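You operate a simulated robot arm through the tools that you are given. There is no shell and no other tool.

You are at the controls of a simulated robot arm. One attempt, no reset.

JOB
Pin the yellow corner of the dark oak frame, with the white knob at its wood.
Fine: turn that corner under the arm; one flush pin; swing the arm clear again; leave the other frame.
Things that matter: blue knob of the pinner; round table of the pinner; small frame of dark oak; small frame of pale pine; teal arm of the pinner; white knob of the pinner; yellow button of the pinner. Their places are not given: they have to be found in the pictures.

Only the result counts: the job must be done as asked and must still hold three seconds after the hand-in. Knocking over, shifting, dropping, spilling or breaking anything else fails it.

ROBOT AND FRAMES
A 7-joint arm with a two-finger parallel gripper, fixed in place. Base frame: the origin is at the foot of the arm, x ahead of it, y to its left, z up; the work surface is at about z = 0. Lengths are in m, angles in degrees, forces in N, time in s.
With the tool pointing down near the work surface it reaches from about 0.22 to 0.58 m from the base axis. Its first joint turns from -66.0 to 66.0 degrees. Payload 2.5 kg.
Tool frame: the origin (TCP) lies between the finger pads and is the grasp point; the fingertips stand 0.023 m ahead of it; z points along the fingers, y is the line along which they close. The gripper opens to 0.094 m. The fingers are 0.038 m wide and 0.01 m thick; the gripper's body (0.054 by 0.096 m) begins 0.039 m behind the TCP.
Orientation is that of the tool frame in the base frame, as [roll, pitch, yaw] about the fixed x, y, z axes, in that order (R = Rz(yaw) Ry(pitch) Rx(roll)). With the fingers straight down and closing along the base's y, the tool's x points along the base's -x, its y along +y and its z along -z.

CONTROLS
- The arm moves only by the tool drive_tool. Its argument "rows" is a list of rows, each a list of 7 numbers: the turn, a rotation vector about the base's x, y, z in units of 180 degrees (1.0 is 180 degrees), then the shift along the base's x, y, z in units of 400 mm (1.0 is 400 mm), then the closure, from 0 (fully open) to 1 (shut). In form: [[rx, ry, rz, x, y, z, jaw], ...]. A call has 1 to 20 rows; each row is the pose to reach, as a shift and turn from the pose commanded when the call began. A call with a number of a shift or a turn outside -1 to 1 is refused whole. Each row takes 0.2 s and may step no farther than 0.05 m and 8.6 degrees from the row before; otherwise, or with a gripper value out of range, the whole call is refused. A pose out of reach is approached as far as the arm can. The call stops where the force on the tool passes 40 N (or 10 N more than at its start, if that is more) or the arm is blocked; 0.2 s more then pass. The fingers move at their own pace (about 0.108 m/s each) and stop on an object; they squeeze with about 21 N. The grip force told is the motor's: it shows also when the fingers shut on nothing. Time passes only in rows, and 0.2 s behind the last, so rows that repeat a pose let the fingers close. It gives the time, the measured TCP pose, the force on the tool (base axes), the opening and the grip force at its end, in the units of the frame above (readings bear some noise), with the torque about the TCP (base axes, N m) and any sound that the robot's microphone picked up, and new pictures: "show" is both (left out), scene, wrist or none.
- Cameras (640 x 400 px; columns grow to the right, rows downward): "scene" is fixed at [0.1137, -0.4084, 0.5466]; the picture's right is [0.86, -0.50, 0.00], its down [-0.26, -0.45, -0.85] and it looks along [0.43, 0.74, -0.52] (base axes); focal length 291 px, centre (320, 200). "wrist" rides on the gripper at [0.086, 0.016, -0.074] in the tool frame; the picture's right is [-0.18, 0.98, 0.00], its down [-0.58, -0.11, -0.81] and it looks along [-0.79, -0.15, 0.59] (tool axes); focal length 243 px, centre (320, 200).
- measure_at(camera, pixels): for up to 12 pixels [column, row] of the newest picture of that camera ("zoom" is the newest enlarged one), the place [x, y, z] in the base frame of the surface seen there, good to about 0.002 m, but the place of the scene camera against the robot may be out by one fixed shift of up to 0.012 m in any direction. The clock stands still meanwhile.
- zoom(camera, box): a new picture of the part [left, top, right, bottom] of that camera's present view, enlarged. The clock stands still meanwhile.
- hand_in(): hands the job in; it is judged then, once.

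Unless the task says otherwise, let go and move clear before handing in.

The tools are called by a JSON object that holds its "name" and its "arguments". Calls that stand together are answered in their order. drive_tool: Moves the arm, as the interface text tells. Its arguments: {"type":"object","properties":{"rows":{"type":"array"},"show":{"type":"string","enum":["both","scene","wrist","none"]}},"required":["rows"]} The other tools are called the same way: measure_at (camera, pixels) gives the place of the surface under pixels of a picture; zoom (camera, box) takes an enlarged picture of a part of a camera's view; hand_in () hands the job in.

At the start:

```text
clock: 0.0
position: [0.434, 0.0634, 0.3614]
orientation: [179.9, 0.0, -180.0]
wrist_force: [-0.6, 0.3, 0.0]
wrist_torque: [-0.02, -0.03, 0.04]
gripper_width: 0.0935
finger_force: 0.0
```

scene: 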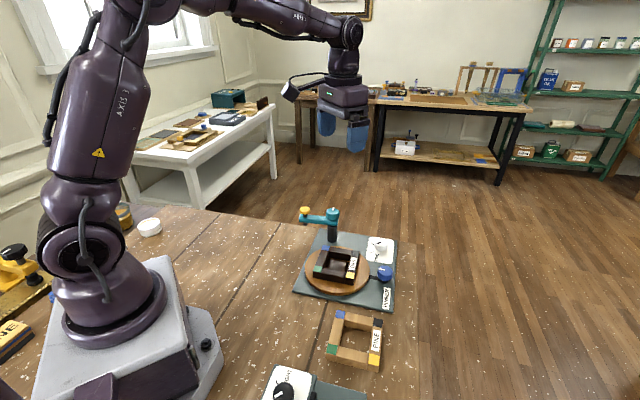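
wrist: 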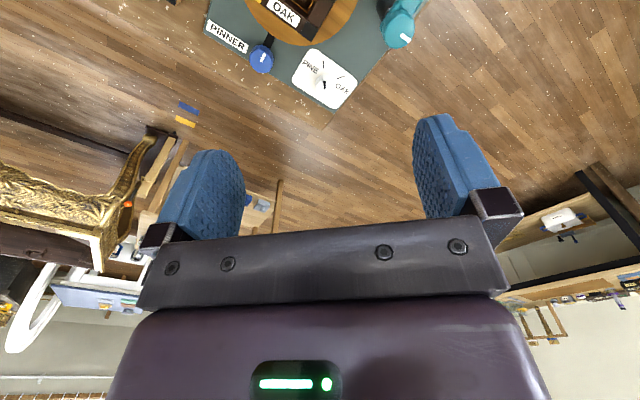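

The scene picture shows the pinner around (345,265): round table with the dark oak frame, teal arm swung to (320,215) with a yellow button at (305,211), white knob at (380,250), and blue knob at (385,272). I will zoom in to see the details.

{"name": "zoom", "arguments": {"camera": "scene", "box": [280, 195, 410, 315]}}

{"name": "zoom", "arguments": {"camera": "scene", "box": [240, 290, 420, 400]}}

{"name": "zoom", "arguments": {"camera": "wrist", "box": [190, 0, 440, 130]}}

```text
3.33 times, centred on (345, 255) of scene
```

zoom: 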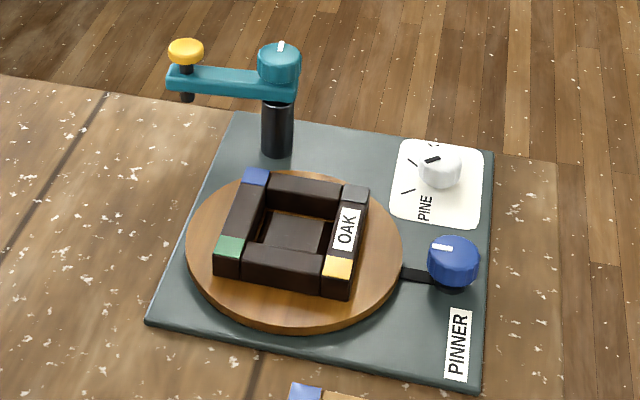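

```text
3.56 times, centred on (330, 345) of scene
```

zoom: 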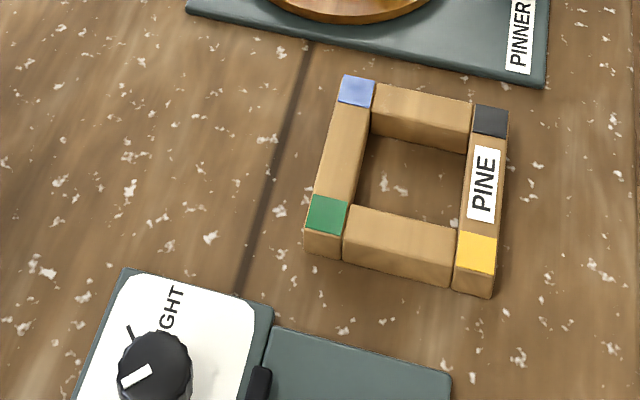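

```text
2.56 times, centred on (315, 65) of wrist
```

zoom: 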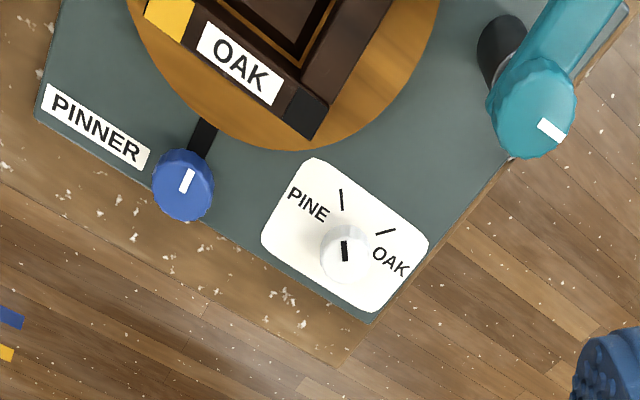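

The white knob's black mark points along the PINE tick, the oak frame has its yellow corner at zoom (337,268), and the teal arm is swung off the table. I will measure the key points in both cameras to find where they are.

{"name": "measure_at", "arguments": {"camera": "scene", "pixels": [[305, 210], [334, 213], [378, 246], [385, 271], [349, 276], [327, 248], [326, 268], [352, 253], [321, 271], [361, 276], [340, 290], [346, 262]]}}

{"name": "measure_at", "arguments": {"camera": "wrist", "pixels": [[398, 40], [404, 10], [324, 97], [261, 70], [263, 60], [315, 40], [283, 15], [262, 5], [305, 42], [345, 60], [230, 42], [340, 90]]}}

```text
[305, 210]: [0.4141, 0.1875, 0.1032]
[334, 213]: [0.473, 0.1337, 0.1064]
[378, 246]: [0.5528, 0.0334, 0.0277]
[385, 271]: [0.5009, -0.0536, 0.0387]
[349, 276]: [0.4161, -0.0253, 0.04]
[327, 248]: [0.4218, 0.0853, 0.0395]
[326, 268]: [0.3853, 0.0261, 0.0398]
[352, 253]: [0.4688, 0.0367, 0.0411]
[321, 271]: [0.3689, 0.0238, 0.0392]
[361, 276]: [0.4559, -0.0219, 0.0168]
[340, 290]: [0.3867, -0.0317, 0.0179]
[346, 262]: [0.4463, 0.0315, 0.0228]
```

```text
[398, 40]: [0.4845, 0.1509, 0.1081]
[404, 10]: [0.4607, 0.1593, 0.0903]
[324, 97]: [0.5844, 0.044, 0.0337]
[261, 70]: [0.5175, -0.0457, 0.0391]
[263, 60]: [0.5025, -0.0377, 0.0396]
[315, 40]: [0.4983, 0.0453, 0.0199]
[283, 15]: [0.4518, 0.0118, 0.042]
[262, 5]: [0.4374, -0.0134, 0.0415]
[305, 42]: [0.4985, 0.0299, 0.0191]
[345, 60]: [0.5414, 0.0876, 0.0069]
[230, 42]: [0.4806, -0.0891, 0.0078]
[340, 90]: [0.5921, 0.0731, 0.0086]
```

Both cameras agree roughly with a fixed shift (scene against wrist). I will tilt the wrist about y by 20 degrees, high above everything, so the wrist camera looks straight down onto the pinner.

{"name": "drive_tool", "arguments": {"rows": [[0, 0.04, 0, 0, 0, 0, 0], [0, 0.08, 0, 0, 0, 0, 0], [0, 0.111, 0, -0.03, 0, 0, 0], [0, 0.111, 0, -0.03, 0, 0, 0]], "show": "both"}}

```text
clock: 1.0
position: [0.422, 0.0641, 0.3613]
orientation: [-179.9, -20.1, 180.0]
wrist_force: [-0.3, 0.2, -0.9]
wrist_torque: [0.01, 0.06, 0.01]
gripper_width: 0.094
finger_force: 0.0
```

scene: 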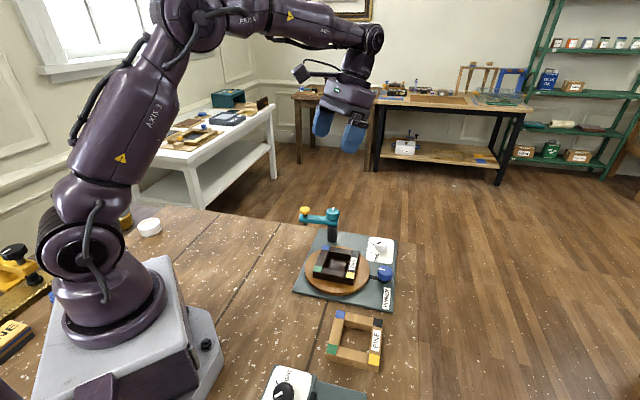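
wrist: 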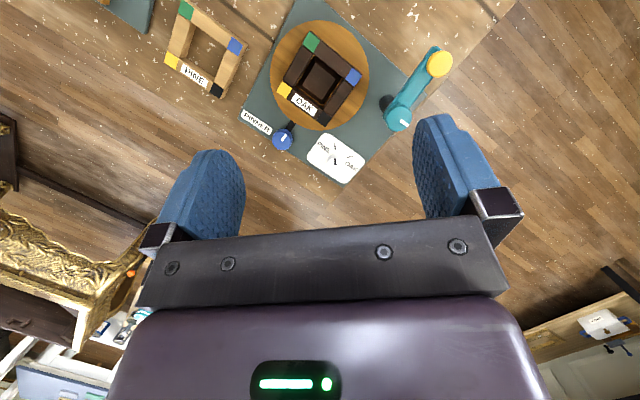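

The wrist picture now shows the pinner from above: table centre at about (320,75), yellow corner at (285,90), teal hub at (398,118), yellow button at (439,63), white knob at (335,155), blue knob at (283,139). I will enlarge it to measure closely.

{"name": "zoom", "arguments": {"camera": "wrist", "box": [230, 0, 470, 190]}}

```text
2.11 times, centred on (350, 95) of wrist
```

zoom: 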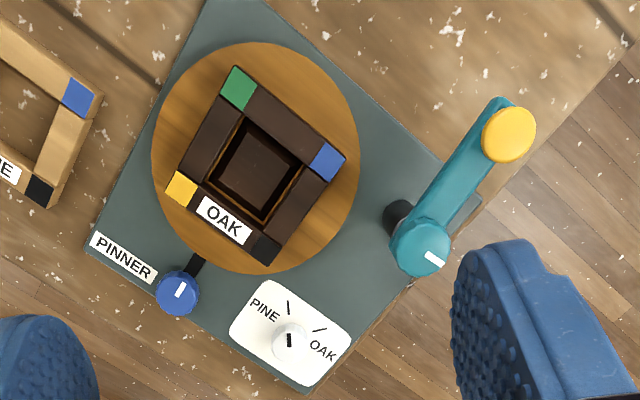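

{"name": "measure_at", "arguments": {"camera": "zoom", "pixels": [[238, 88], [326, 161], [264, 248], [181, 188], [420, 247], [508, 135], [287, 338], [178, 293], [156, 158], [357, 158], [255, 46], [253, 165]]}}

{"name": "measure_at", "arguments": {"camera": "zoom", "pixels": [[288, 307], [319, 329], [265, 310], [323, 350], [289, 335], [178, 285], [180, 293], [202, 258], [430, 257], [445, 263], [397, 215], [125, 258]]}}

```text
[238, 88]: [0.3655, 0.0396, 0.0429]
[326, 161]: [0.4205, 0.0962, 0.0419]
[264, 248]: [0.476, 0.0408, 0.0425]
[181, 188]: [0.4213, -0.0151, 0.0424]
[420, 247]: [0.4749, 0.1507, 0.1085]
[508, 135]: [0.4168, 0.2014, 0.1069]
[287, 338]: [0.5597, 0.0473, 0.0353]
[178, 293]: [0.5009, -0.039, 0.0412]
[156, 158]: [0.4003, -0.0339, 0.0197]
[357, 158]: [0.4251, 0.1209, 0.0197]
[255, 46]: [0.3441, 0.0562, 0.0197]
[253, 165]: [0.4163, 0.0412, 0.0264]
```

```text
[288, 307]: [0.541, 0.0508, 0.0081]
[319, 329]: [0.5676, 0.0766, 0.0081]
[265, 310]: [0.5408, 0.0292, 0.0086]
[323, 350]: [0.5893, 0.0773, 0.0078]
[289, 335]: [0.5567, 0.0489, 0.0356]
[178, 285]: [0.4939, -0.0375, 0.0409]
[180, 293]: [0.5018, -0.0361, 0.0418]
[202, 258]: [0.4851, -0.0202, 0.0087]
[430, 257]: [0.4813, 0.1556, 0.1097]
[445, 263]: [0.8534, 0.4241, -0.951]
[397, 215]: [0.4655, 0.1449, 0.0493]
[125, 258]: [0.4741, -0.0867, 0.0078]
```

All the places are now measured in the wrist frame: frame centre about (0.421, 0.040), hub (0.475, 0.151), button (0.417, 0.201), white knob (0.560, 0.047), blue knob (0.501, -0.039). I will go lower for a closer look at both knobs.

{"name": "drive_tool", "arguments": {"rows": [[0, 0, 0, 0.05, -0.01, -0.1, 0], [0, 0, 0, 0.1, -0.02, -0.2, 0], [0, 0, 0, 0.15, -0.03, -0.3, 0], [0, 0, 0, 0.195, -0.0325, -0.4, 0], [0, 0, 0, 0.195, -0.0325, -0.4, 0]], "show": "wrist"}}

```text
clock: 2.2
position: [0.5026, 0.0508, 0.2048]
orientation: [180.0, -19.9, -179.9]
wrist_force: [0.7, -0.3, -0.5]
wrist_torque: [0.01, -0.01, 0.04]
gripper_width: 0.0939
finger_force: 0.1
```

wrist: 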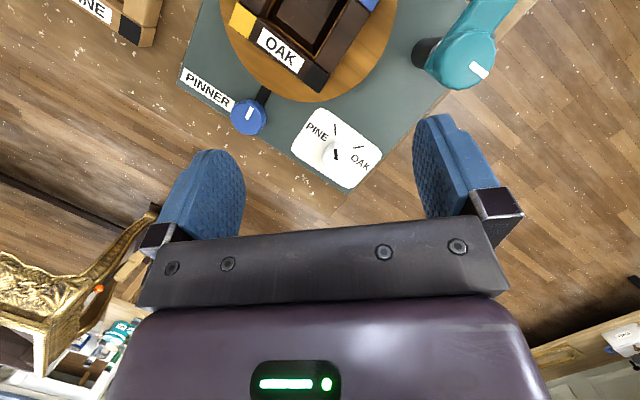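

The white knob is now at (330,152) and the blue knob at (248,117). I will enlarge this region to read the marks.

{"name": "zoom", "arguments": {"camera": "wrist", "box": [220, 80, 390, 190]}}

```text
3.64 times, centred on (305, 135) of wrist
```

zoom: 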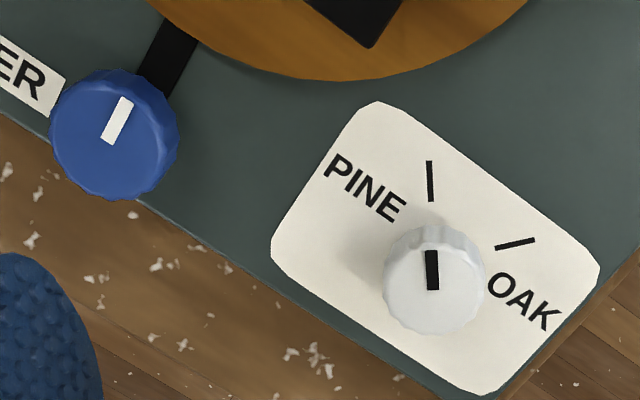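

{"name": "measure_at", "arguments": {"camera": "zoom", "pixels": [[435, 278], [431, 255], [432, 287], [430, 164], [431, 198], [498, 248], [533, 239], [114, 130], [127, 99], [106, 142], [180, 55], [166, 92]]}}

{"name": "measure_at", "arguments": {"camera": "zoom", "pixels": [[392, 275], [479, 275], [435, 235], [435, 318], [56, 130], [172, 130], [114, 76], [114, 186], [380, 105], [275, 250], [595, 265], [490, 390]]}}

```text
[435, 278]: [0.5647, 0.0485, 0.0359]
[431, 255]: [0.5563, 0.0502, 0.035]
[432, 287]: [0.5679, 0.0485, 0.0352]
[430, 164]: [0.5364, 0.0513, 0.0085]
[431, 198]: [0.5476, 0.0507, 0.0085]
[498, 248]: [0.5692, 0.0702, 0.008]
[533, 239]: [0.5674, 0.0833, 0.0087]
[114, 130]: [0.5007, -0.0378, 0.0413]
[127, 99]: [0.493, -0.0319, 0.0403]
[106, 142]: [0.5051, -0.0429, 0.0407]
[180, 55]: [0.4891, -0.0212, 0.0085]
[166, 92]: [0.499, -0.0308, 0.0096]
```

```text
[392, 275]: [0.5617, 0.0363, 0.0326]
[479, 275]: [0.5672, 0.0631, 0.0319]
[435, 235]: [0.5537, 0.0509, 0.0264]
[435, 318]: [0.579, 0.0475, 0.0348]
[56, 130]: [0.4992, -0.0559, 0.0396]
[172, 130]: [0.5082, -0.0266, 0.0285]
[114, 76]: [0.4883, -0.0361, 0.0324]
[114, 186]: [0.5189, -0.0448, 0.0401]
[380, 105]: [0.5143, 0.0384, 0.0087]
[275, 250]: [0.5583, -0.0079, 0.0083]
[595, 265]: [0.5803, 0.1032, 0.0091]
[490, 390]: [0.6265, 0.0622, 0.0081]
```

The knob marks are clear: white knob centre about (0.570, 0.049), its mark pointing to PINE (about 175°), with the OAK tick at about 93°, so it needs about -82° (clockwise from above). I will straighten the tool and go above the white knob.

{"name": "drive_tool", "arguments": {"rows": [[0, -0.04, 0, 0.06, 0, -0.02, 0], [0, -0.08, 0, 0.12, 0, -0.06, 0], [0, -0.111, 0, 0.175, -0.003, -0.12, 0], [0, -0.111, 0, 0.175, -0.003, -0.15, 0], [0, -0.111, 0, 0.175, -0.003, -0.15, 0]], "show": "wrist"}}

{"name": "drive_tool", "arguments": {"rows": [[0, 0, 0.045, 0, 0, 0, 0], [0, 0, 0.09, 0, 0, 0, 0], [0, 0, 0.135, 0, 0, 0, 0], [0, 0, 0.18, 0, 0, 0, 0], [0, 0, 0.225, 0, 0, 0, 0], [0, 0, 0.225, 0, 0, 0, 0]], "show": "both"}}

```text
clock: 3.4
position: [0.5701, 0.0536, 0.1413]
orientation: [180.0, 0.2, -180.0]
wrist_force: [0.0, -1.1, -0.3]
wrist_torque: [-0.01, -0.04, 0.03]
gripper_width: 0.0939
finger_force: 0.1
```

wrist: 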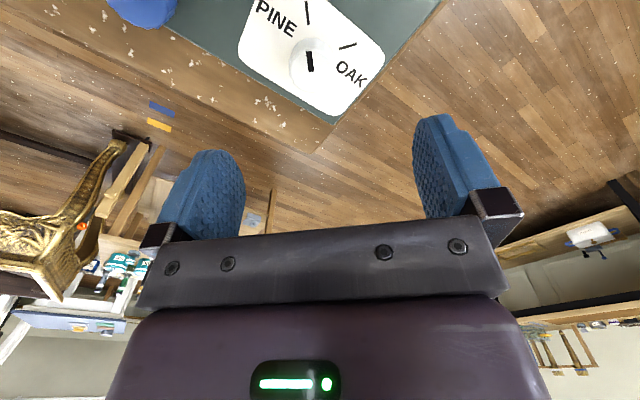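

```text
clock: 4.8
position: [0.5689, 0.0507, 0.1399]
orientation: [-179.9, 0.0, -139.4]
wrist_force: [-0.5, -0.7, 0.9]
wrist_torque: [0.03, -0.02, 0.0]
gripper_width: 0.0941
finger_force: 0.1
```

scene: 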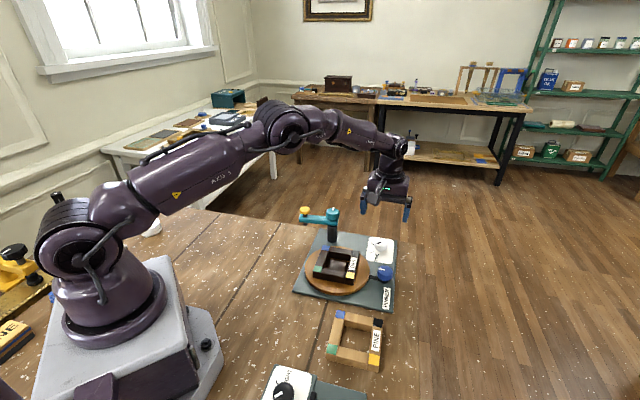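
wrist: 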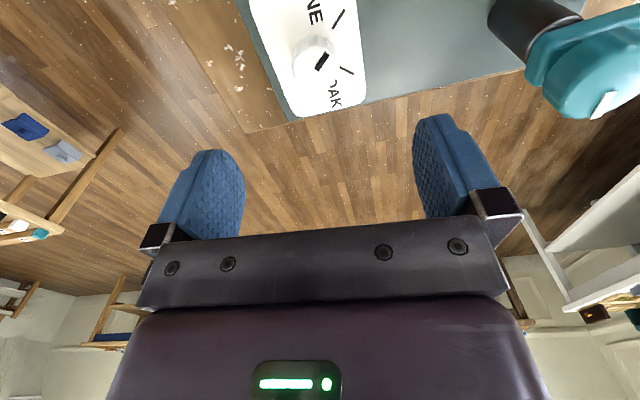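

The white knob top is at about (315,60) in the wrist view. I will measure around it again to confirm the centre before going down.

{"name": "zoom", "arguments": {"camera": "wrist", "box": [250, 0, 390, 120]}}

```text
3.33 times, centred on (320, 60) of wrist
```

zoom: 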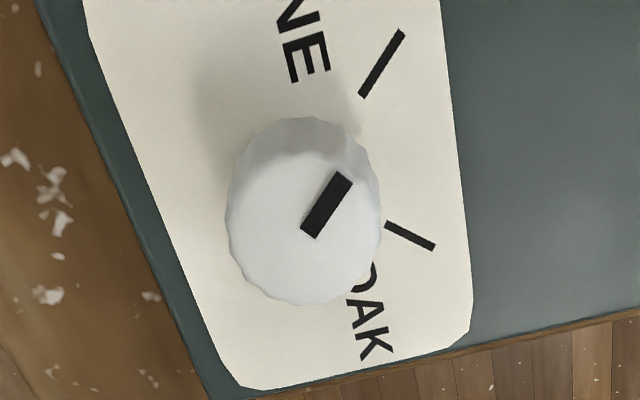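

{"name": "measure_at", "arguments": {"camera": "zoom", "pixels": [[305, 230], [232, 220], [374, 222], [305, 298], [303, 160], [309, 235], [342, 180], [400, 33], [363, 95], [388, 225], [433, 247], [303, 125]]}}

```text
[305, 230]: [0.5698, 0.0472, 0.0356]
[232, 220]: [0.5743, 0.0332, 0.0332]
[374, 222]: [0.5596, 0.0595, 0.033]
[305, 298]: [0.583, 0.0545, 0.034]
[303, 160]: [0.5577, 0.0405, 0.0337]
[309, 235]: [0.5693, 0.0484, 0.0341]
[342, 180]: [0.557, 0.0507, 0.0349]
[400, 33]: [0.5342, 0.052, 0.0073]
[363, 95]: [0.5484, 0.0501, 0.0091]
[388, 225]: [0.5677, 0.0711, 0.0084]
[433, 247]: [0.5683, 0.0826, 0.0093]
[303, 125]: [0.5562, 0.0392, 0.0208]
```

The knob centre comes out at about (0.568, 0.048), top z 0.035, with the ticks about 84° apart. I will go down around the knob and close on it.

{"name": "drive_tool", "arguments": {"rows": [[0, 0, 0, -0.005, -0.003, -0.1, 0], [0, 0, 0, -0.005, -0.003, -0.19, 0], [0, 0, 0, -0.005, -0.003, -0.26, 0], [0, 0, 0, -0.005, -0.003, -0.26, 0.4], [0, 0, 0, -0.005, -0.003, -0.26, 0.8], [0, 0, 0, -0.005, -0.003, -0.26, 0.8], [0, 0, 0, -0.005, -0.003, -0.26, 0.8]], "show": "both"}}

```text
clock: 6.4
position: [0.5673, 0.045, 0.0375]
orientation: [-179.9, 0.1, -139.4]
wrist_force: [18.8, -5.3, -12.8]
wrist_torque: [-0.09, 0.27, -0.04]
gripper_width: 0.033
finger_force: 45.1
```

scene: 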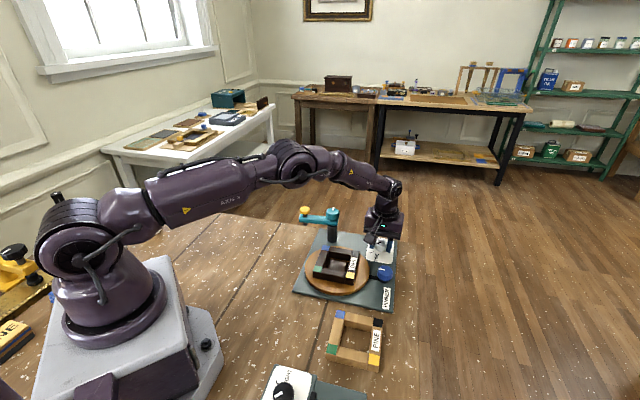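
wrist: 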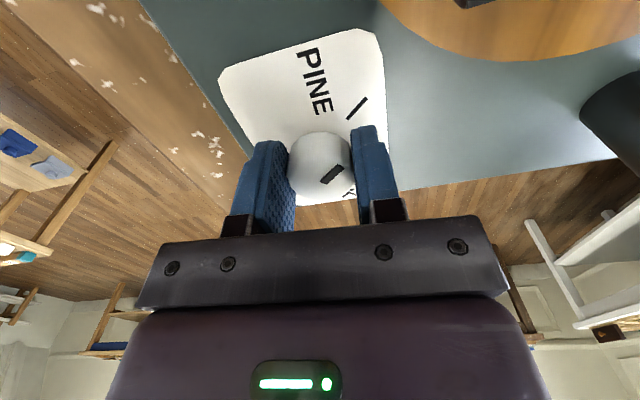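

The fingers hold the knob (opening 0.033) but a side force of about 19 N shows the grip is slightly off centre. I will shift a little along that force and re-read.

{"name": "drive_tool", "arguments": {"rows": [[0, 0, 0, 0.003, -0.003, 0, 0.8], [0, 0, 0, 0.005, -0.003, -0.002, 0.8]], "show": "none"}}

```text
clock: 7.0
position: [0.569, 0.0448, 0.0371]
orientation: [179.6, -0.6, -139.5]
wrist_force: [-29.5, -12.6, 21.7]
wrist_torque: [-0.58, 0.22, -0.16]
gripper_width: 0.0323
finger_force: 45.0
```

The force swung the other way (-29.5 N for 2 mm), so the neutral place is in between. I will go back part way.

{"name": "drive_tool", "arguments": {"rows": [[0, 0, 0, -0.003, 0.0015, 0.0012, 0.8], [0, 0, 0, -0.003, 0.0015, 0.0012, 0.8]], "show": "none"}}

```text
clock: 7.6
position: [0.569, 0.0468, 0.0368]
orientation: [-180.0, 0.0, -139.5]
wrist_force: [-0.9, -11.5, 1.2]
wrist_torque: [-0.56, 1.23, -0.26]
gripper_width: 0.0327
finger_force: 44.6
```

The forces are small now (about 12 N). I will turn the knob clockwise, first about 40 degrees, and watch the forces and sound.

{"name": "drive_tool", "arguments": {"rows": [[0, 0, -0.035, 0, 0, 0, 0.8], [0, 0, -0.07, 0, 0, 0, 0.8], [0, 0, -0.105, 0, 0, 0, 0.8], [0, 0, -0.14, 0, 0, 0, 0.8], [0, 0, -0.175, 0, 0, 0, 0.8], [0, 0, -0.21, 0, 0, 0, 0.8]], "show": "wrist"}}

```text
clock: 9.0
position: [0.5684, 0.0476, 0.0366]
orientation: [-179.9, 0.1, -177.5]
wrist_force: [19.7, -18.1, -22.6]
wrist_torque: [0.04, 0.85, -0.05]
gripper_width: 0.0328
finger_force: 45.0
```

wrist: 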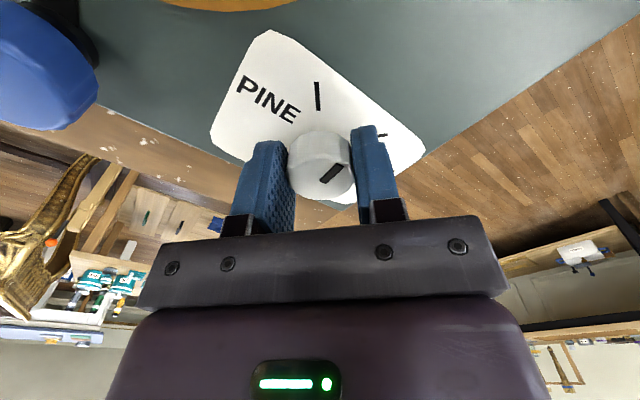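

The knob turns with the fingers; its mark is now between PINE and OAK. I will continue about 44 degrees more with a small easing shift along the side force.

{"name": "drive_tool", "arguments": {"rows": [[0, 0, -0.03, 0.0012, -0.0012, -0.0015, 0.8], [0, 0, -0.07, 0.0012, -0.0012, -0.0015, 0.8], [0, 0, -0.11, 0.0012, -0.0012, -0.0015, 0.8], [0, 0, -0.15, 0.0012, -0.0012, -0.0015, 0.8], [0, 0, -0.19, 0.0012, -0.0012, -0.0015, 0.8], [0, 0, -0.22, 0.0012, -0.0012, -0.0015, 0.8], [0, 0, -0.24, 0.0012, -0.0012, -0.0015, 0.8]], "show": "wrist"}}

```text
clock: 10.6
position: [0.5702, 0.0486, 0.0368]
orientation: [179.9, 0.1, 139.7]
wrist_force: [-4.5, -6.0, -4.9]
wrist_torque: [-0.7, -0.3, 0.45]
gripper_width: 0.0327
finger_force: 44.9
```

wrist: 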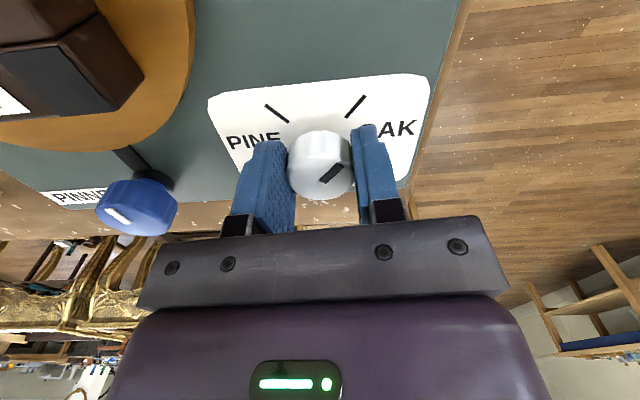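

Mark now appears to aim up-right toward the OAK tick at (355,106). I will enlarge and measure the mark's direction against the tick before letting go.

{"name": "zoom", "arguments": {"camera": "wrist", "box": [250, 70, 400, 220]}}

```text
2.67 times, centred on (325, 145) of wrist
```

zoom: 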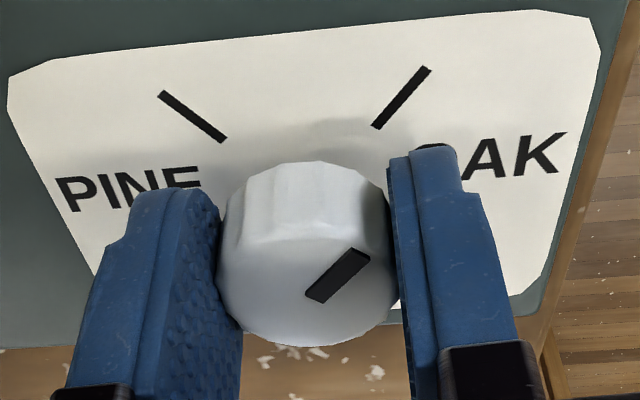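

{"name": "measure_at", "arguments": {"camera": "zoom", "pixels": [[312, 296], [362, 256], [337, 276], [428, 70], [376, 126], [163, 95], [223, 138]]}}

```text
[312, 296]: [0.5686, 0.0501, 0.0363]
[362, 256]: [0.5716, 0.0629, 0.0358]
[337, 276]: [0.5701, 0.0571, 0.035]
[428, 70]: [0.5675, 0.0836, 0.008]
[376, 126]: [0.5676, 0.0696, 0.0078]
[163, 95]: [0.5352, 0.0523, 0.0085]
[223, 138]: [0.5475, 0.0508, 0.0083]
```

The mark lies between about 77° and 96° by different estimates, the OAK tick at about 92°. I will open a little, rise straight up, and compare the mark with the tick in a clear view.

{"name": "drive_tool", "arguments": {"rows": [[0, 0, 0, 0, 0, 0, 0.4], [0, 0, 0, 0, 0, 0, 0.4], [0, 0, 0, 0, 0, 0.08, 0.4], [0, 0, 0, 0, 0, 0.18, 0.4], [0, 0, 0, 0, 0, 0.27, 0.4], [0, 0, 0, 0, 0, 0.27, 0.4]], "show": "both"}}

```text
clock: 12.0
position: [0.5679, 0.0483, 0.1452]
orientation: [-180.0, 0.1, 139.5]
wrist_force: [0.3, -0.1, 0.3]
wrist_torque: [0.05, 0.01, -0.04]
gripper_width: 0.0564
finger_force: 0.2
```

scene: 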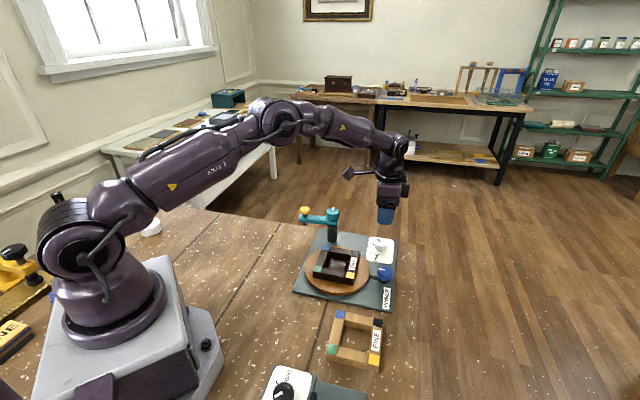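
wrist: 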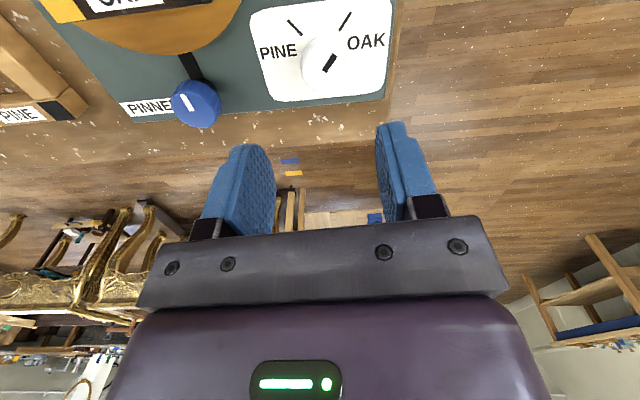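

{"name": "zoom", "arguments": {"camera": "wrist", "box": [240, 0, 400, 110]}}

{"name": "zoom", "arguments": {"camera": "scene", "box": [350, 225, 410, 265]}}

```text
3.64 times, centred on (320, 55) of wrist
```

zoom: 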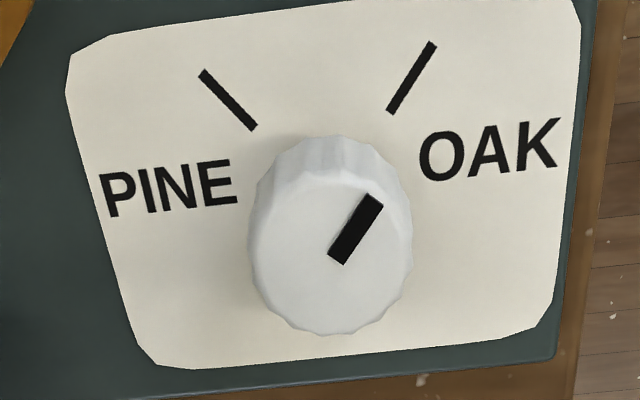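

```text
10.00 times, centred on (380, 245) of scene
```

zoom: 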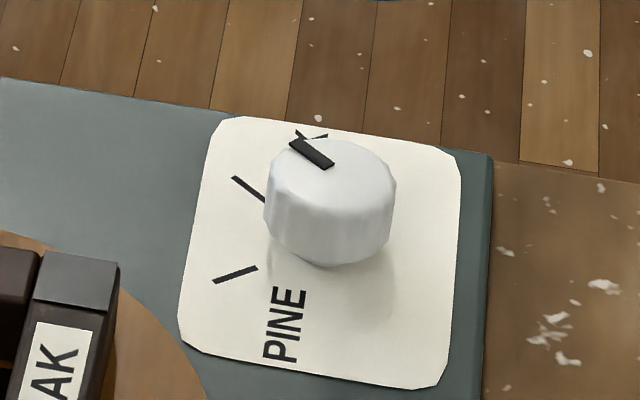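

In this clear view the mark (337,260)-(372,198) is nearly parallel to the OAK tick (390,110)-(433,43), perhaps a few degrees short. I will measure it with several points to decide.

{"name": "zoom", "arguments": {"camera": "wrist", "box": [290, 0, 370, 100]}}

{"name": "measure_at", "arguments": {"camera": "wrist", "pixels": [[325, 71], [327, 67], [330, 63], [332, 59], [334, 55], [340, 30], [343, 26], [345, 22], [348, 17], [351, 12]]}}

```text
4.00 times, centred on (330, 50) of wrist
```

zoom: 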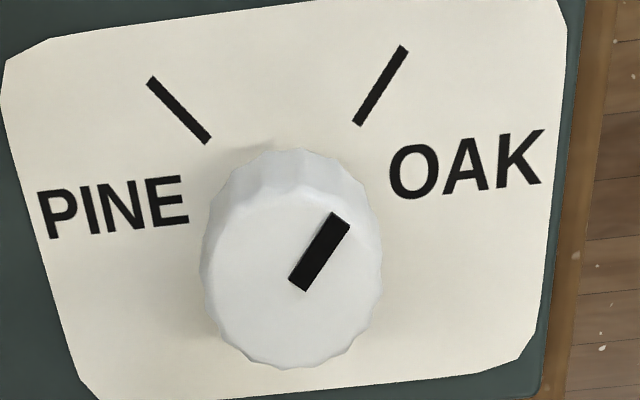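

```text
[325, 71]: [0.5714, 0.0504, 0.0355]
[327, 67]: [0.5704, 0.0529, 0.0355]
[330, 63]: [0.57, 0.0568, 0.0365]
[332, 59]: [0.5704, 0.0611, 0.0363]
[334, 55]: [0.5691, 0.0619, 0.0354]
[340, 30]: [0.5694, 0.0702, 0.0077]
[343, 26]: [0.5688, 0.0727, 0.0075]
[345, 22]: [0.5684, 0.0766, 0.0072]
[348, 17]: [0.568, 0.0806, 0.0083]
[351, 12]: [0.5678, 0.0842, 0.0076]
```

The mark is at about 99–101° and the tick at about 95–96°, so it is about 4° short. I will re-grip at the same centred place, turn 5° more, release and rise.

{"name": "drive_tool", "arguments": {"rows": [[0, 0, 0, 0, 0, -0.1, 0.4], [0, 0, 0, 0, 0, -0.19, 0.4], [0, 0, 0, 0, 0, -0.27, 0.4], [0, 0, 0, 0, 0, -0.27, 0.8], [0, 0, 0, 0, 0, -0.27, 0.8], [0, 0, -0.015, 0, 0, -0.27, 0.8], [0, 0, -0.028, 0, 0, -0.27, 0.8], [0, 0, -0.028, 0, 0, -0.27, 0.8]], "show": "none"}}

{"name": "drive_tool", "arguments": {"rows": [[0, 0, 0, 0, 0, 0, 0.4], [0, 0, 0, 0, 0, 0, 0.4], [0, 0, 0, 0, 0, 0.08, 0.4], [0, 0, 0, 0, 0, 0.18, 0.4], [0, 0, 0, 0, 0, 0.27, 0.4], [0, 0, 0, 0, 0, 0.27, 0.4]], "show": "wrist"}}

{"name": "zoom", "arguments": {"camera": "wrist", "box": [290, 0, 370, 100]}}

```text
clock: 13.8
position: [0.5708, 0.0476, 0.0345]
orientation: [-180.0, 0.2, 134.5]
wrist_force: [4.4, -7.5, -14.6]
wrist_torque: [-0.47, -0.35, 0.9]
gripper_width: 0.0333
finger_force: 44.7
```

```text
clock: 15.2
position: [0.5696, 0.0487, 0.1441]
orientation: [-179.8, 0.0, 134.5]
wrist_force: [-0.3, 0.2, 0.2]
wrist_torque: [-0.01, 0.01, 0.02]
gripper_width: 0.0564
finger_force: 0.0
```

wrist: 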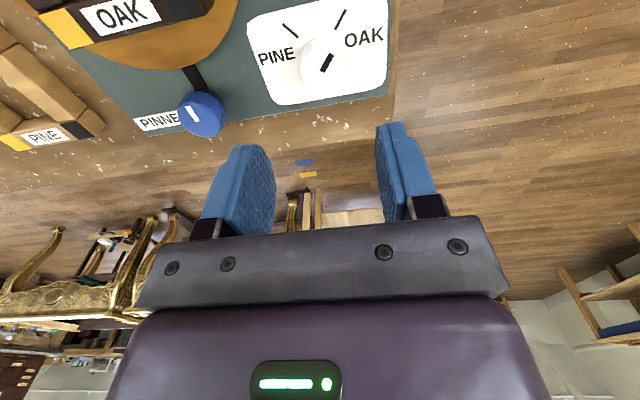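

```text
4.00 times, centred on (330, 50) of wrist
```

zoom: 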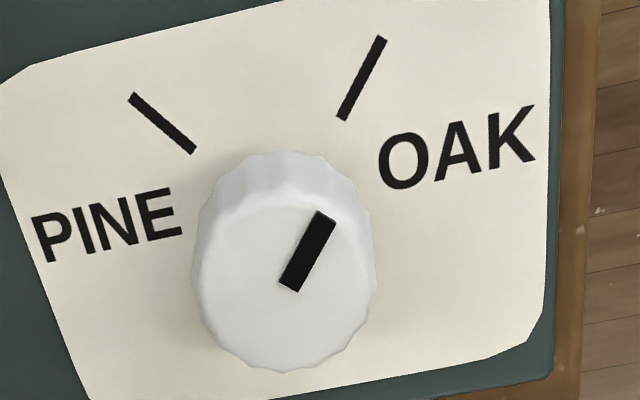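

The mark (289,287)-(325,213) and the OAK tick (343,119)-(382,37) now line up within about a degree. Next I move above the blue knob with the same yaw, where the fingers will sit clear of the round table.

{"name": "drive_tool", "arguments": {"rows": [[0, 0, 0, -0.05, -0.07, 0, 0.3], [0, 0, 0, -0.1, -0.14, 0, 0.3], [0, 0, 0, -0.15, -0.21, 0, 0.3], [0, 0, 0, -0.161, -0.222, 0, 0.3], [0, 0, 0, -0.161, -0.222, 0, 0.3]], "show": "wrist"}}

{"name": "zoom", "arguments": {"camera": "wrist", "box": [250, 0, 390, 120]}}

```text
clock: 16.4
position: [0.5066, -0.0417, 0.1445]
orientation: [179.9, -0.1, 134.3]
wrist_force: [0.0, -0.3, 1.2]
wrist_torque: [0.0, -0.01, -0.03]
gripper_width: 0.0659
finger_force: 0.2
```

wrist: 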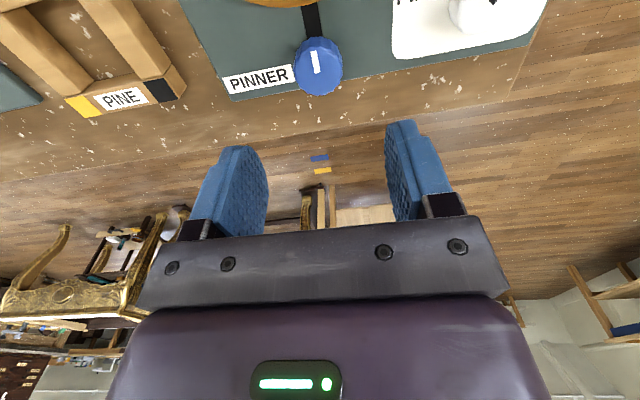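

```text
3.33 times, centred on (320, 60) of wrist
```

zoom: 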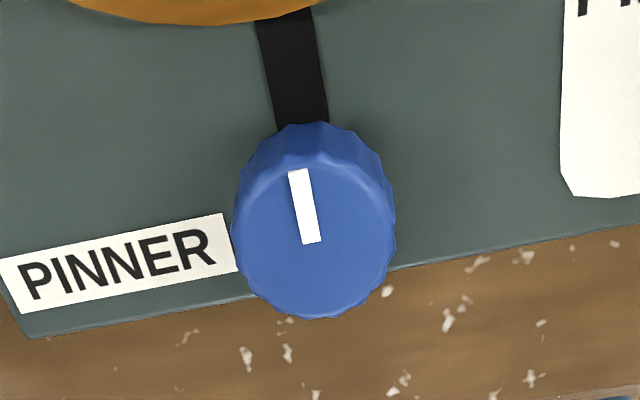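

{"name": "measure_at", "arguments": {"camera": "zoom", "pixels": [[314, 243], [300, 172], [311, 241], [240, 240], [388, 235], [316, 312], [312, 172], [290, 60], [300, 110]]}}

```text
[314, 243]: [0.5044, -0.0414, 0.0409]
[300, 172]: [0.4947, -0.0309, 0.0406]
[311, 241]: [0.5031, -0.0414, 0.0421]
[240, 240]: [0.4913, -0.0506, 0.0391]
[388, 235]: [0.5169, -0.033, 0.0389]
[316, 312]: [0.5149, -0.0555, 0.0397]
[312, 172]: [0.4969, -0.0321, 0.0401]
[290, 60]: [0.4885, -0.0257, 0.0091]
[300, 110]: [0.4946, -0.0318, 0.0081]
```

The blue knob centre is (0.5045, -0.042), right under the tool. I will go down, close on it, and turn it about 20° to see what it does.

{"name": "drive_tool", "arguments": {"rows": [[0, 0, 0, 0, 0, -0.1, 0.3], [0, 0, 0, 0, 0, -0.19, 0.3], [0, 0, 0, 0, 0, -0.246, 0.3], [0, 0, 0, 0, 0, -0.246, 0.8], [0, 0, 0, 0, 0, -0.246, 0.8], [0, 0, 0, 0, 0, -0.246, 0.8]], "show": "none"}}

{"name": "drive_tool", "arguments": {"rows": [[0, 0, 0.03, 0, 0, 0, 0.8], [0, 0, 0.06, 0, 0, 0, 0.8], [0, 0, 0.09, 0, 0, 0, 0.8], [0, 0, 0.12, 0, 0, 0, 0.8]], "show": "both"}}

```text
clock: 17.8
position: [0.5052, -0.0432, 0.0486]
orientation: [-179.8, 0.1, 134.4]
wrist_force: [-7.1, -6.7, 0.5]
wrist_torque: [0.41, 0.08, -0.03]
gripper_width: 0.0356
finger_force: 44.7
```

```text
clock: 18.8
position: [0.5047, -0.0427, 0.0471]
orientation: [-179.8, 0.0, 156.0]
wrist_force: [-27.5, -12.6, 23.5]
wrist_torque: [-0.3, -0.37, -0.03]
gripper_width: 0.0354
finger_force: 44.9
```

scene: 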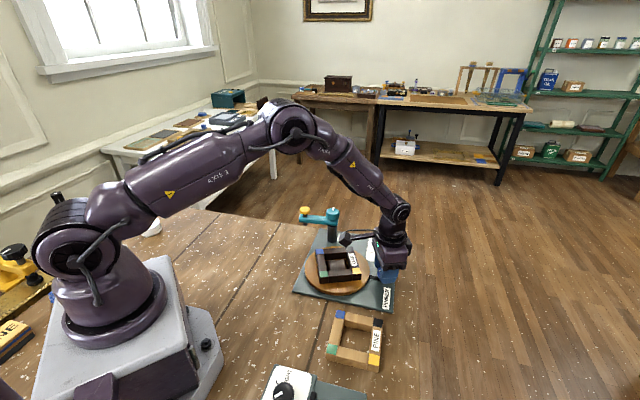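
wrist: 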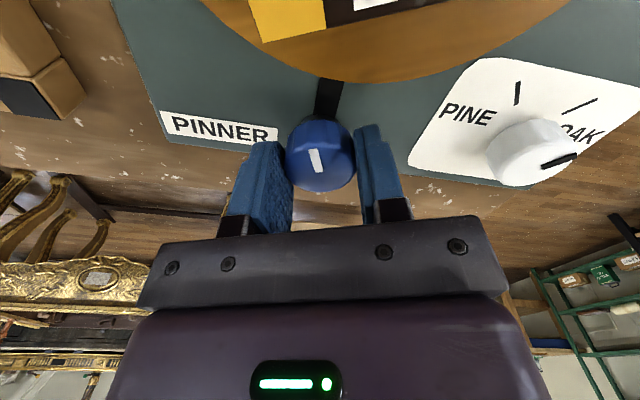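

The table did turn with the blue knob (yellow corner moved in the scene view). I will measure how much and in which direction.

{"name": "zoom", "arguments": {"camera": "scene", "box": [280, 195, 410, 315]}}

```text
3.33 times, centred on (345, 255) of scene
```

zoom: 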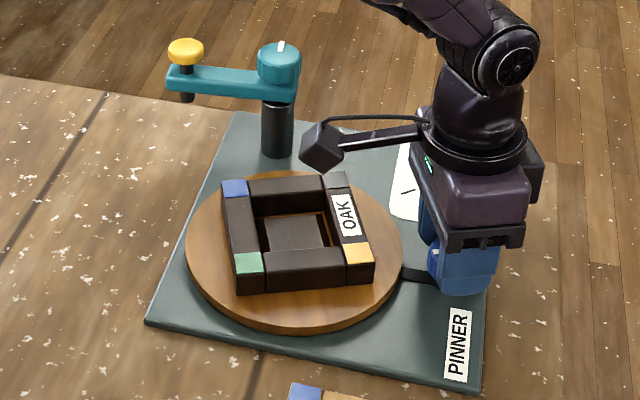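

{"name": "measure_at", "arguments": {"camera": "zoom", "pixels": [[236, 187], [335, 181], [357, 253], [248, 262], [185, 50], [280, 50]]}}

```text
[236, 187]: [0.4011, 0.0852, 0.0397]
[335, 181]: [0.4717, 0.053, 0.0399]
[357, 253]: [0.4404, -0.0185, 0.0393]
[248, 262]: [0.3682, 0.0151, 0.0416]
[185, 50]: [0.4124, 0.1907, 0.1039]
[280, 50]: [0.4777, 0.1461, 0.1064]
```

The table turned about +23° for +21.6° of knob, so the gear is about 1:1 in the same direction. Yellow now points to about -67° and must come to about +86°, below where the arm's pin lands. I will keep turning +60° while watching the forces.

{"name": "drive_tool", "arguments": {"rows": [[0, 0, 0.02, 0, -0.002, 0.0015, 0.8], [0, 0, 0.06, 0, -0.002, 0.0015, 0.8], [0, 0, 0.1, 0, -0.002, 0.0015, 0.8], [0, 0, 0.14, 0, -0.002, 0.0015, 0.8], [0, 0, 0.18, 0, -0.002, 0.0015, 0.8], [0, 0, 0.22, 0, -0.002, 0.0015, 0.8], [0, 0, 0.26, 0, -0.002, 0.0015, 0.8], [0, 0, 0.3, 0, -0.002, 0.0015, 0.8], [0, 0, 0.34, 0, -0.002, 0.0015, 0.8]], "show": "both"}}

```text
clock: 20.8
position: [0.5051, -0.0423, 0.0473]
orientation: [-179.8, 0.1, -142.7]
wrist_force: [-3.0, -17.9, -1.0]
wrist_torque: [0.53, -0.72, 0.0]
gripper_width: 0.0355
finger_force: 45.2
```

scene: 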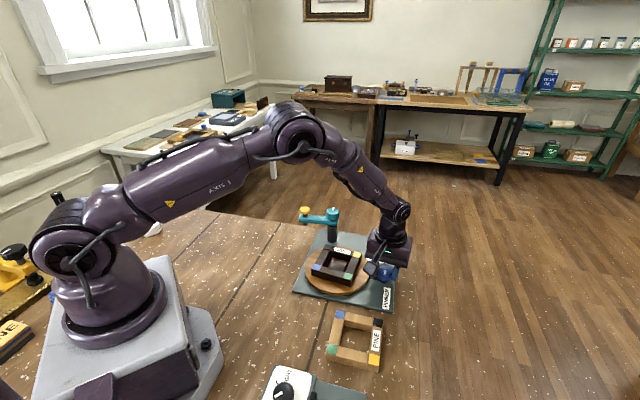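
wrist: 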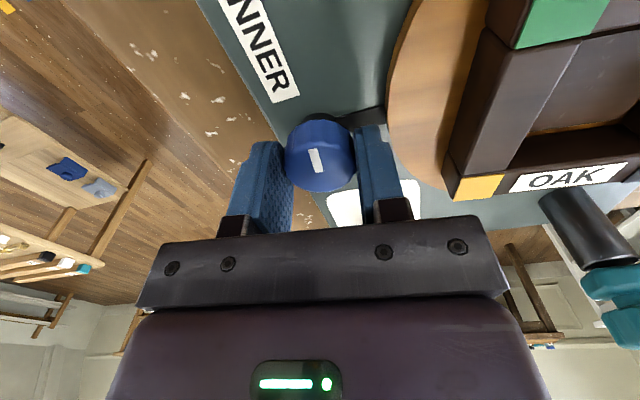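

The knob and table are turning well, side force only about 18 N. I will try about 25° more in this grip to see whether the wrist reaches that far.

{"name": "drive_tool", "arguments": {"rows": [[0, 0, 0.035, 0, -0.001, 0, 0.8], [0, 0, 0.07, 0, -0.001, 0, 0.8], [0, 0, 0.105, 0, -0.001, 0, 0.8], [0, 0, 0.14, 0, -0.001, 0, 0.8]], "show": "scene"}}

{"name": "zoom", "arguments": {"camera": "scene", "box": [280, 195, 410, 315]}}

```text
clock: 21.8
position: [0.5052, -0.0431, 0.0469]
orientation: [-179.9, 0.0, -117.5]
wrist_force: [9.6, -13.1, -11.9]
wrist_torque: [0.26, -0.28, -0.05]
gripper_width: 0.0358
finger_force: 45.4
```

scene: 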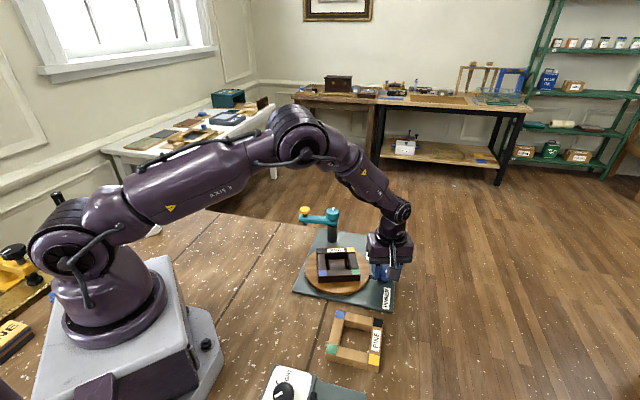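

```text
3.33 times, centred on (345, 255) of scene
```

zoom: 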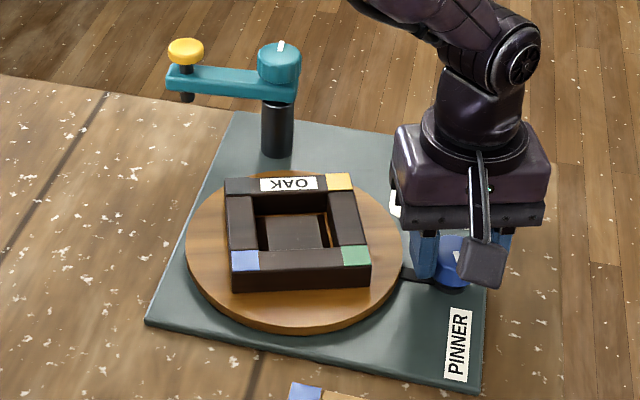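

{"name": "measure_at", "arguments": {"camera": "zoom", "pixels": [[339, 181], [234, 185], [244, 260], [357, 255]]}}

```text
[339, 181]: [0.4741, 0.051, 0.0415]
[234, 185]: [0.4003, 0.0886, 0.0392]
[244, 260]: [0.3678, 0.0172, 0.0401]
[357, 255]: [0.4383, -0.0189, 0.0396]
```

Yellow now points to about 18° (total table turn about 110°, ratio 1:1). I will let go, rise 4 cm, rotate the gripper back about 92°, and re-grip.

{"name": "drive_tool", "arguments": {"rows": [[0, 0, 0, 0, 0, 0, 0.5], [0, 0, 0, 0, 0, 0, 0.5], [0, 0, 0, 0, 0, 0.1, 0.5], [0, 0, -0.045, 0, 0, 0.11, 0.5], [0, 0, -0.09, 0, 0, 0.11, 0.5], [0, 0, -0.135, 0, 0, 0.11, 0.5], [0, 0, -0.18, 0, 0, 0.11, 0.5], [0, 0, -0.225, 0, 0, 0.11, 0.5], [0, 0, -0.27, 0, 0, 0.11, 0.5], [0, 0, -0.315, 0, 0, 0.11, 0.5], [0, 0, -0.36, 0, 0, 0.11, 0.5], [0, 0, -0.405, 0, 0, 0.11, 0.5], [0, 0, -0.45, 0, 0, 0.11, 0.5], [0, 0, -0.495, 0, 0, 0.11, 0.5], [0, 0, -0.514, 0, 0, 0.11, 0.5], [0, 0, -0.514, 0, 0, 0.11, 0.5]], "show": "both"}}

```text
clock: 25.2
position: [0.5047, -0.0422, 0.0901]
orientation: [-180.0, 0.0, 149.7]
wrist_force: [-0.1, 0.3, 0.6]
wrist_torque: [0.03, 0.02, 0.01]
gripper_width: 0.047
finger_force: 0.1
```

scene: 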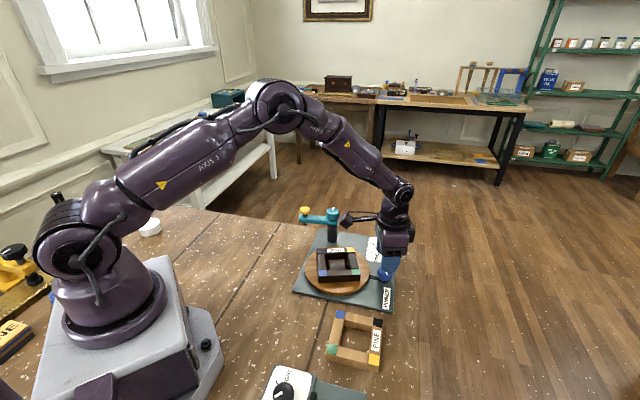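
wrist: 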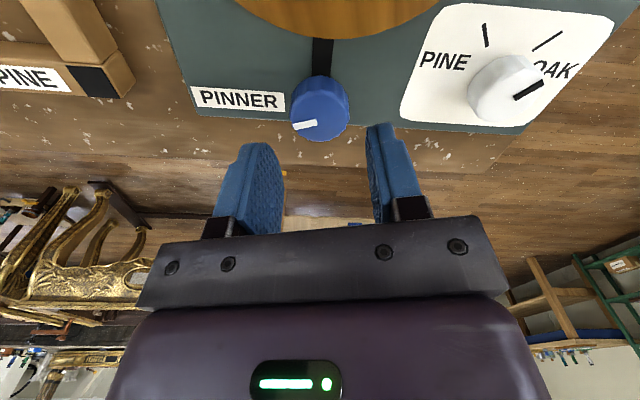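

The blue knob is released and the gripper is rotated back. I will descend, re-grip and turn about 67° more.

{"name": "drive_tool", "arguments": {"rows": [[0, 0, 0, 0, 0, -0.06, 0.5], [0, 0, 0, 0, 0, -0.109, 0.5], [0, 0, 0, 0, 0, -0.109, 0.8], [0, 0, 0, 0, 0, -0.109, 0.8], [0, 0, 0, 0, 0, -0.109, 0.8]], "show": "none"}}

{"name": "drive_tool", "arguments": {"rows": [[0, 0, 0.04, 0, 0, 0, 0.8], [0, 0, 0.08, 0, 0, 0, 0.8], [0, 0, 0.12, 0, 0, 0, 0.8], [0, 0, 0.16, 0, 0, 0, 0.8], [0, 0, 0.2, 0, 0, 0, 0.8], [0, 0, 0.24, 0, 0, 0, 0.8], [0, 0, 0.28, 0, 0, 0, 0.8], [0, 0, 0.32, 0, 0, 0, 0.8], [0, 0, 0.36, 0, 0, 0, 0.8], [0, 0, 0.372, 0, 0, 0, 0.8]], "show": "scene"}}

{"name": "zoom", "arguments": {"camera": "scene", "box": [280, 195, 410, 315]}}

```text
clock: 26.4
position: [0.5056, -0.0426, 0.0468]
orientation: [-180.0, -0.1, 149.8]
wrist_force: [-13.2, -4.2, 16.1]
wrist_torque: [0.66, 0.68, -0.03]
gripper_width: 0.0356
finger_force: 45.3
```

```text
clock: 28.6
position: [0.5046, -0.0438, 0.047]
orientation: [-179.9, 0.0, -143.1]
wrist_force: [3.7, -11.8, -3.1]
wrist_torque: [0.22, 0.37, 0.07]
gripper_width: 0.0356
finger_force: 45.2
```

scene: 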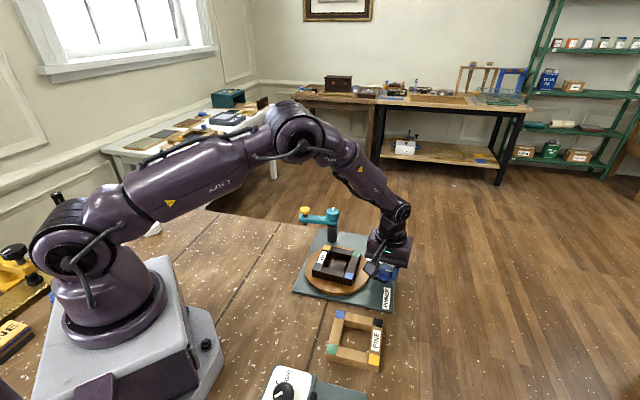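

```text
3.33 times, centred on (345, 255) of scene
```

zoom: 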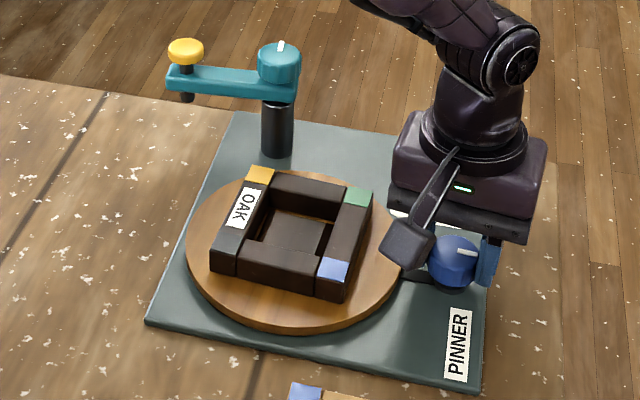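

Yellow now sits at the far-left of the table (zoom (260,175)), close to the target. I will release, rise, straighten the yaw and look from above before swinging the arm.

{"name": "drive_tool", "arguments": {"rows": [[0, 0, 0, 0, 0, 0, 0.5], [0, 0, 0, 0, 0, 0, 0.5], [0, 0, 0, 0, 0, 0.1, 0.5], [0, 0, 0, 0, 0, 0.22, 0.5], [0, 0, -0.045, 0, 0, 0.34, 0.4], [0, 0, -0.09, 0, 0.05, 0.44, 0.2], [0, 0, -0.135, 0, 0.1, 0.54, 0], [0, 0, -0.18, -0.05, 0.16, 0.6, 0], [0, 0, -0.205, -0.12, 0.22, 0.65, 0], [0, 0, -0.205, -0.2, 0.265, 0.7, 0], [0, 0, -0.205, -0.2, 0.265, 0.7, 0]], "show": "none"}}

{"name": "drive_tool", "arguments": {"rows": [[0, 0.04, 0, 0, 0, 0, 0], [0, 0.08, 0, 0, 0, 0, 0], [0, 0.111, 0, 0, 0, 0, 0], [0, 0.111, 0, 0, 0, 0, 0]], "show": "wrist"}}

{"name": "zoom", "arguments": {"camera": "wrist", "box": [230, 0, 470, 190]}}

```text
clock: 31.0
position: [0.4269, 0.0641, 0.3266]
orientation: [-180.0, -0.1, 180.0]
wrist_force: [-0.2, 0.4, 0.1]
wrist_torque: [-0.02, 0.0, 0.0]
gripper_width: 0.0939
finger_force: 0.1
```

```text
clock: 32.0
position: [0.4265, 0.0633, 0.3275]
orientation: [180.0, -20.0, 180.0]
wrist_force: [0.1, 0.3, 0.1]
wrist_torque: [0.0, -0.02, 0.0]
gripper_width: 0.0936
finger_force: 0.0
```

wrist: 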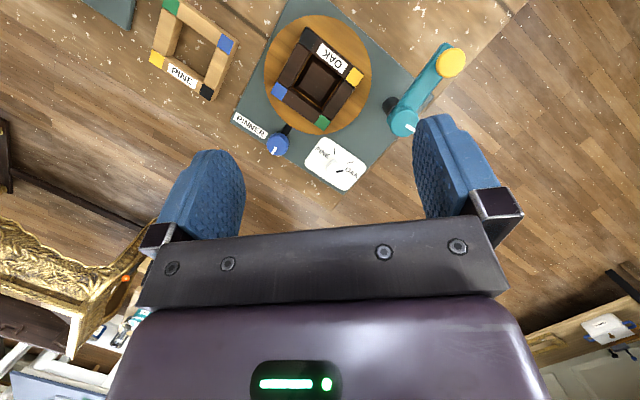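

```text
2.11 times, centred on (350, 95) of wrist
```

zoom: 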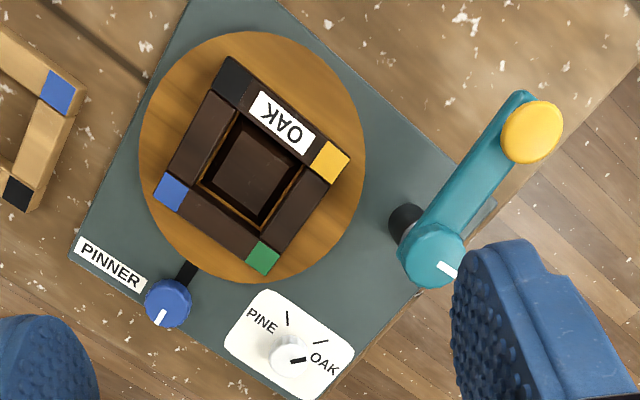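

{"name": "measure_at", "arguments": {"camera": "zoom", "pixels": [[332, 161], [231, 84], [170, 192], [262, 258], [433, 257], [535, 132], [485, 175], [415, 215], [403, 250], [437, 287], [464, 255], [432, 228]]}}

{"name": "measure_at", "arguments": {"camera": "zoom", "pixels": [[503, 133], [562, 130], [533, 102], [533, 161], [470, 165], [497, 188], [452, 190], [478, 215], [446, 268], [516, 100], [405, 235], [250, 170]]}}

```text
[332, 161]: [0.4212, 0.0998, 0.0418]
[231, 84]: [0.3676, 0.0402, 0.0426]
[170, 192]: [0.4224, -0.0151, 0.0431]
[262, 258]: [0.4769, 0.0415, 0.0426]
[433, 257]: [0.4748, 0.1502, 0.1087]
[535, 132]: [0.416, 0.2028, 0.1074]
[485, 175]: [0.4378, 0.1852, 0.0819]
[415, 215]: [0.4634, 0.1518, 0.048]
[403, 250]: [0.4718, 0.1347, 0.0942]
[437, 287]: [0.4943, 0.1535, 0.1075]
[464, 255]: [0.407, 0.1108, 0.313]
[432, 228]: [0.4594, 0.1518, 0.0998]
```

```text
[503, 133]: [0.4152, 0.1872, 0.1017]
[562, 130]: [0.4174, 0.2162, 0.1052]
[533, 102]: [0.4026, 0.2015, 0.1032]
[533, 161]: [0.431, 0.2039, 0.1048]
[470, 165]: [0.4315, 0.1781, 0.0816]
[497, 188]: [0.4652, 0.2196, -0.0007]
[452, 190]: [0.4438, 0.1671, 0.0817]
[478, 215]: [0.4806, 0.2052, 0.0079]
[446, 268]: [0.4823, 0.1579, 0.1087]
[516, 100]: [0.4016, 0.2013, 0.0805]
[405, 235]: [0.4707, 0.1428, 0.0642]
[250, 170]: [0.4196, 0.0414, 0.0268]
```

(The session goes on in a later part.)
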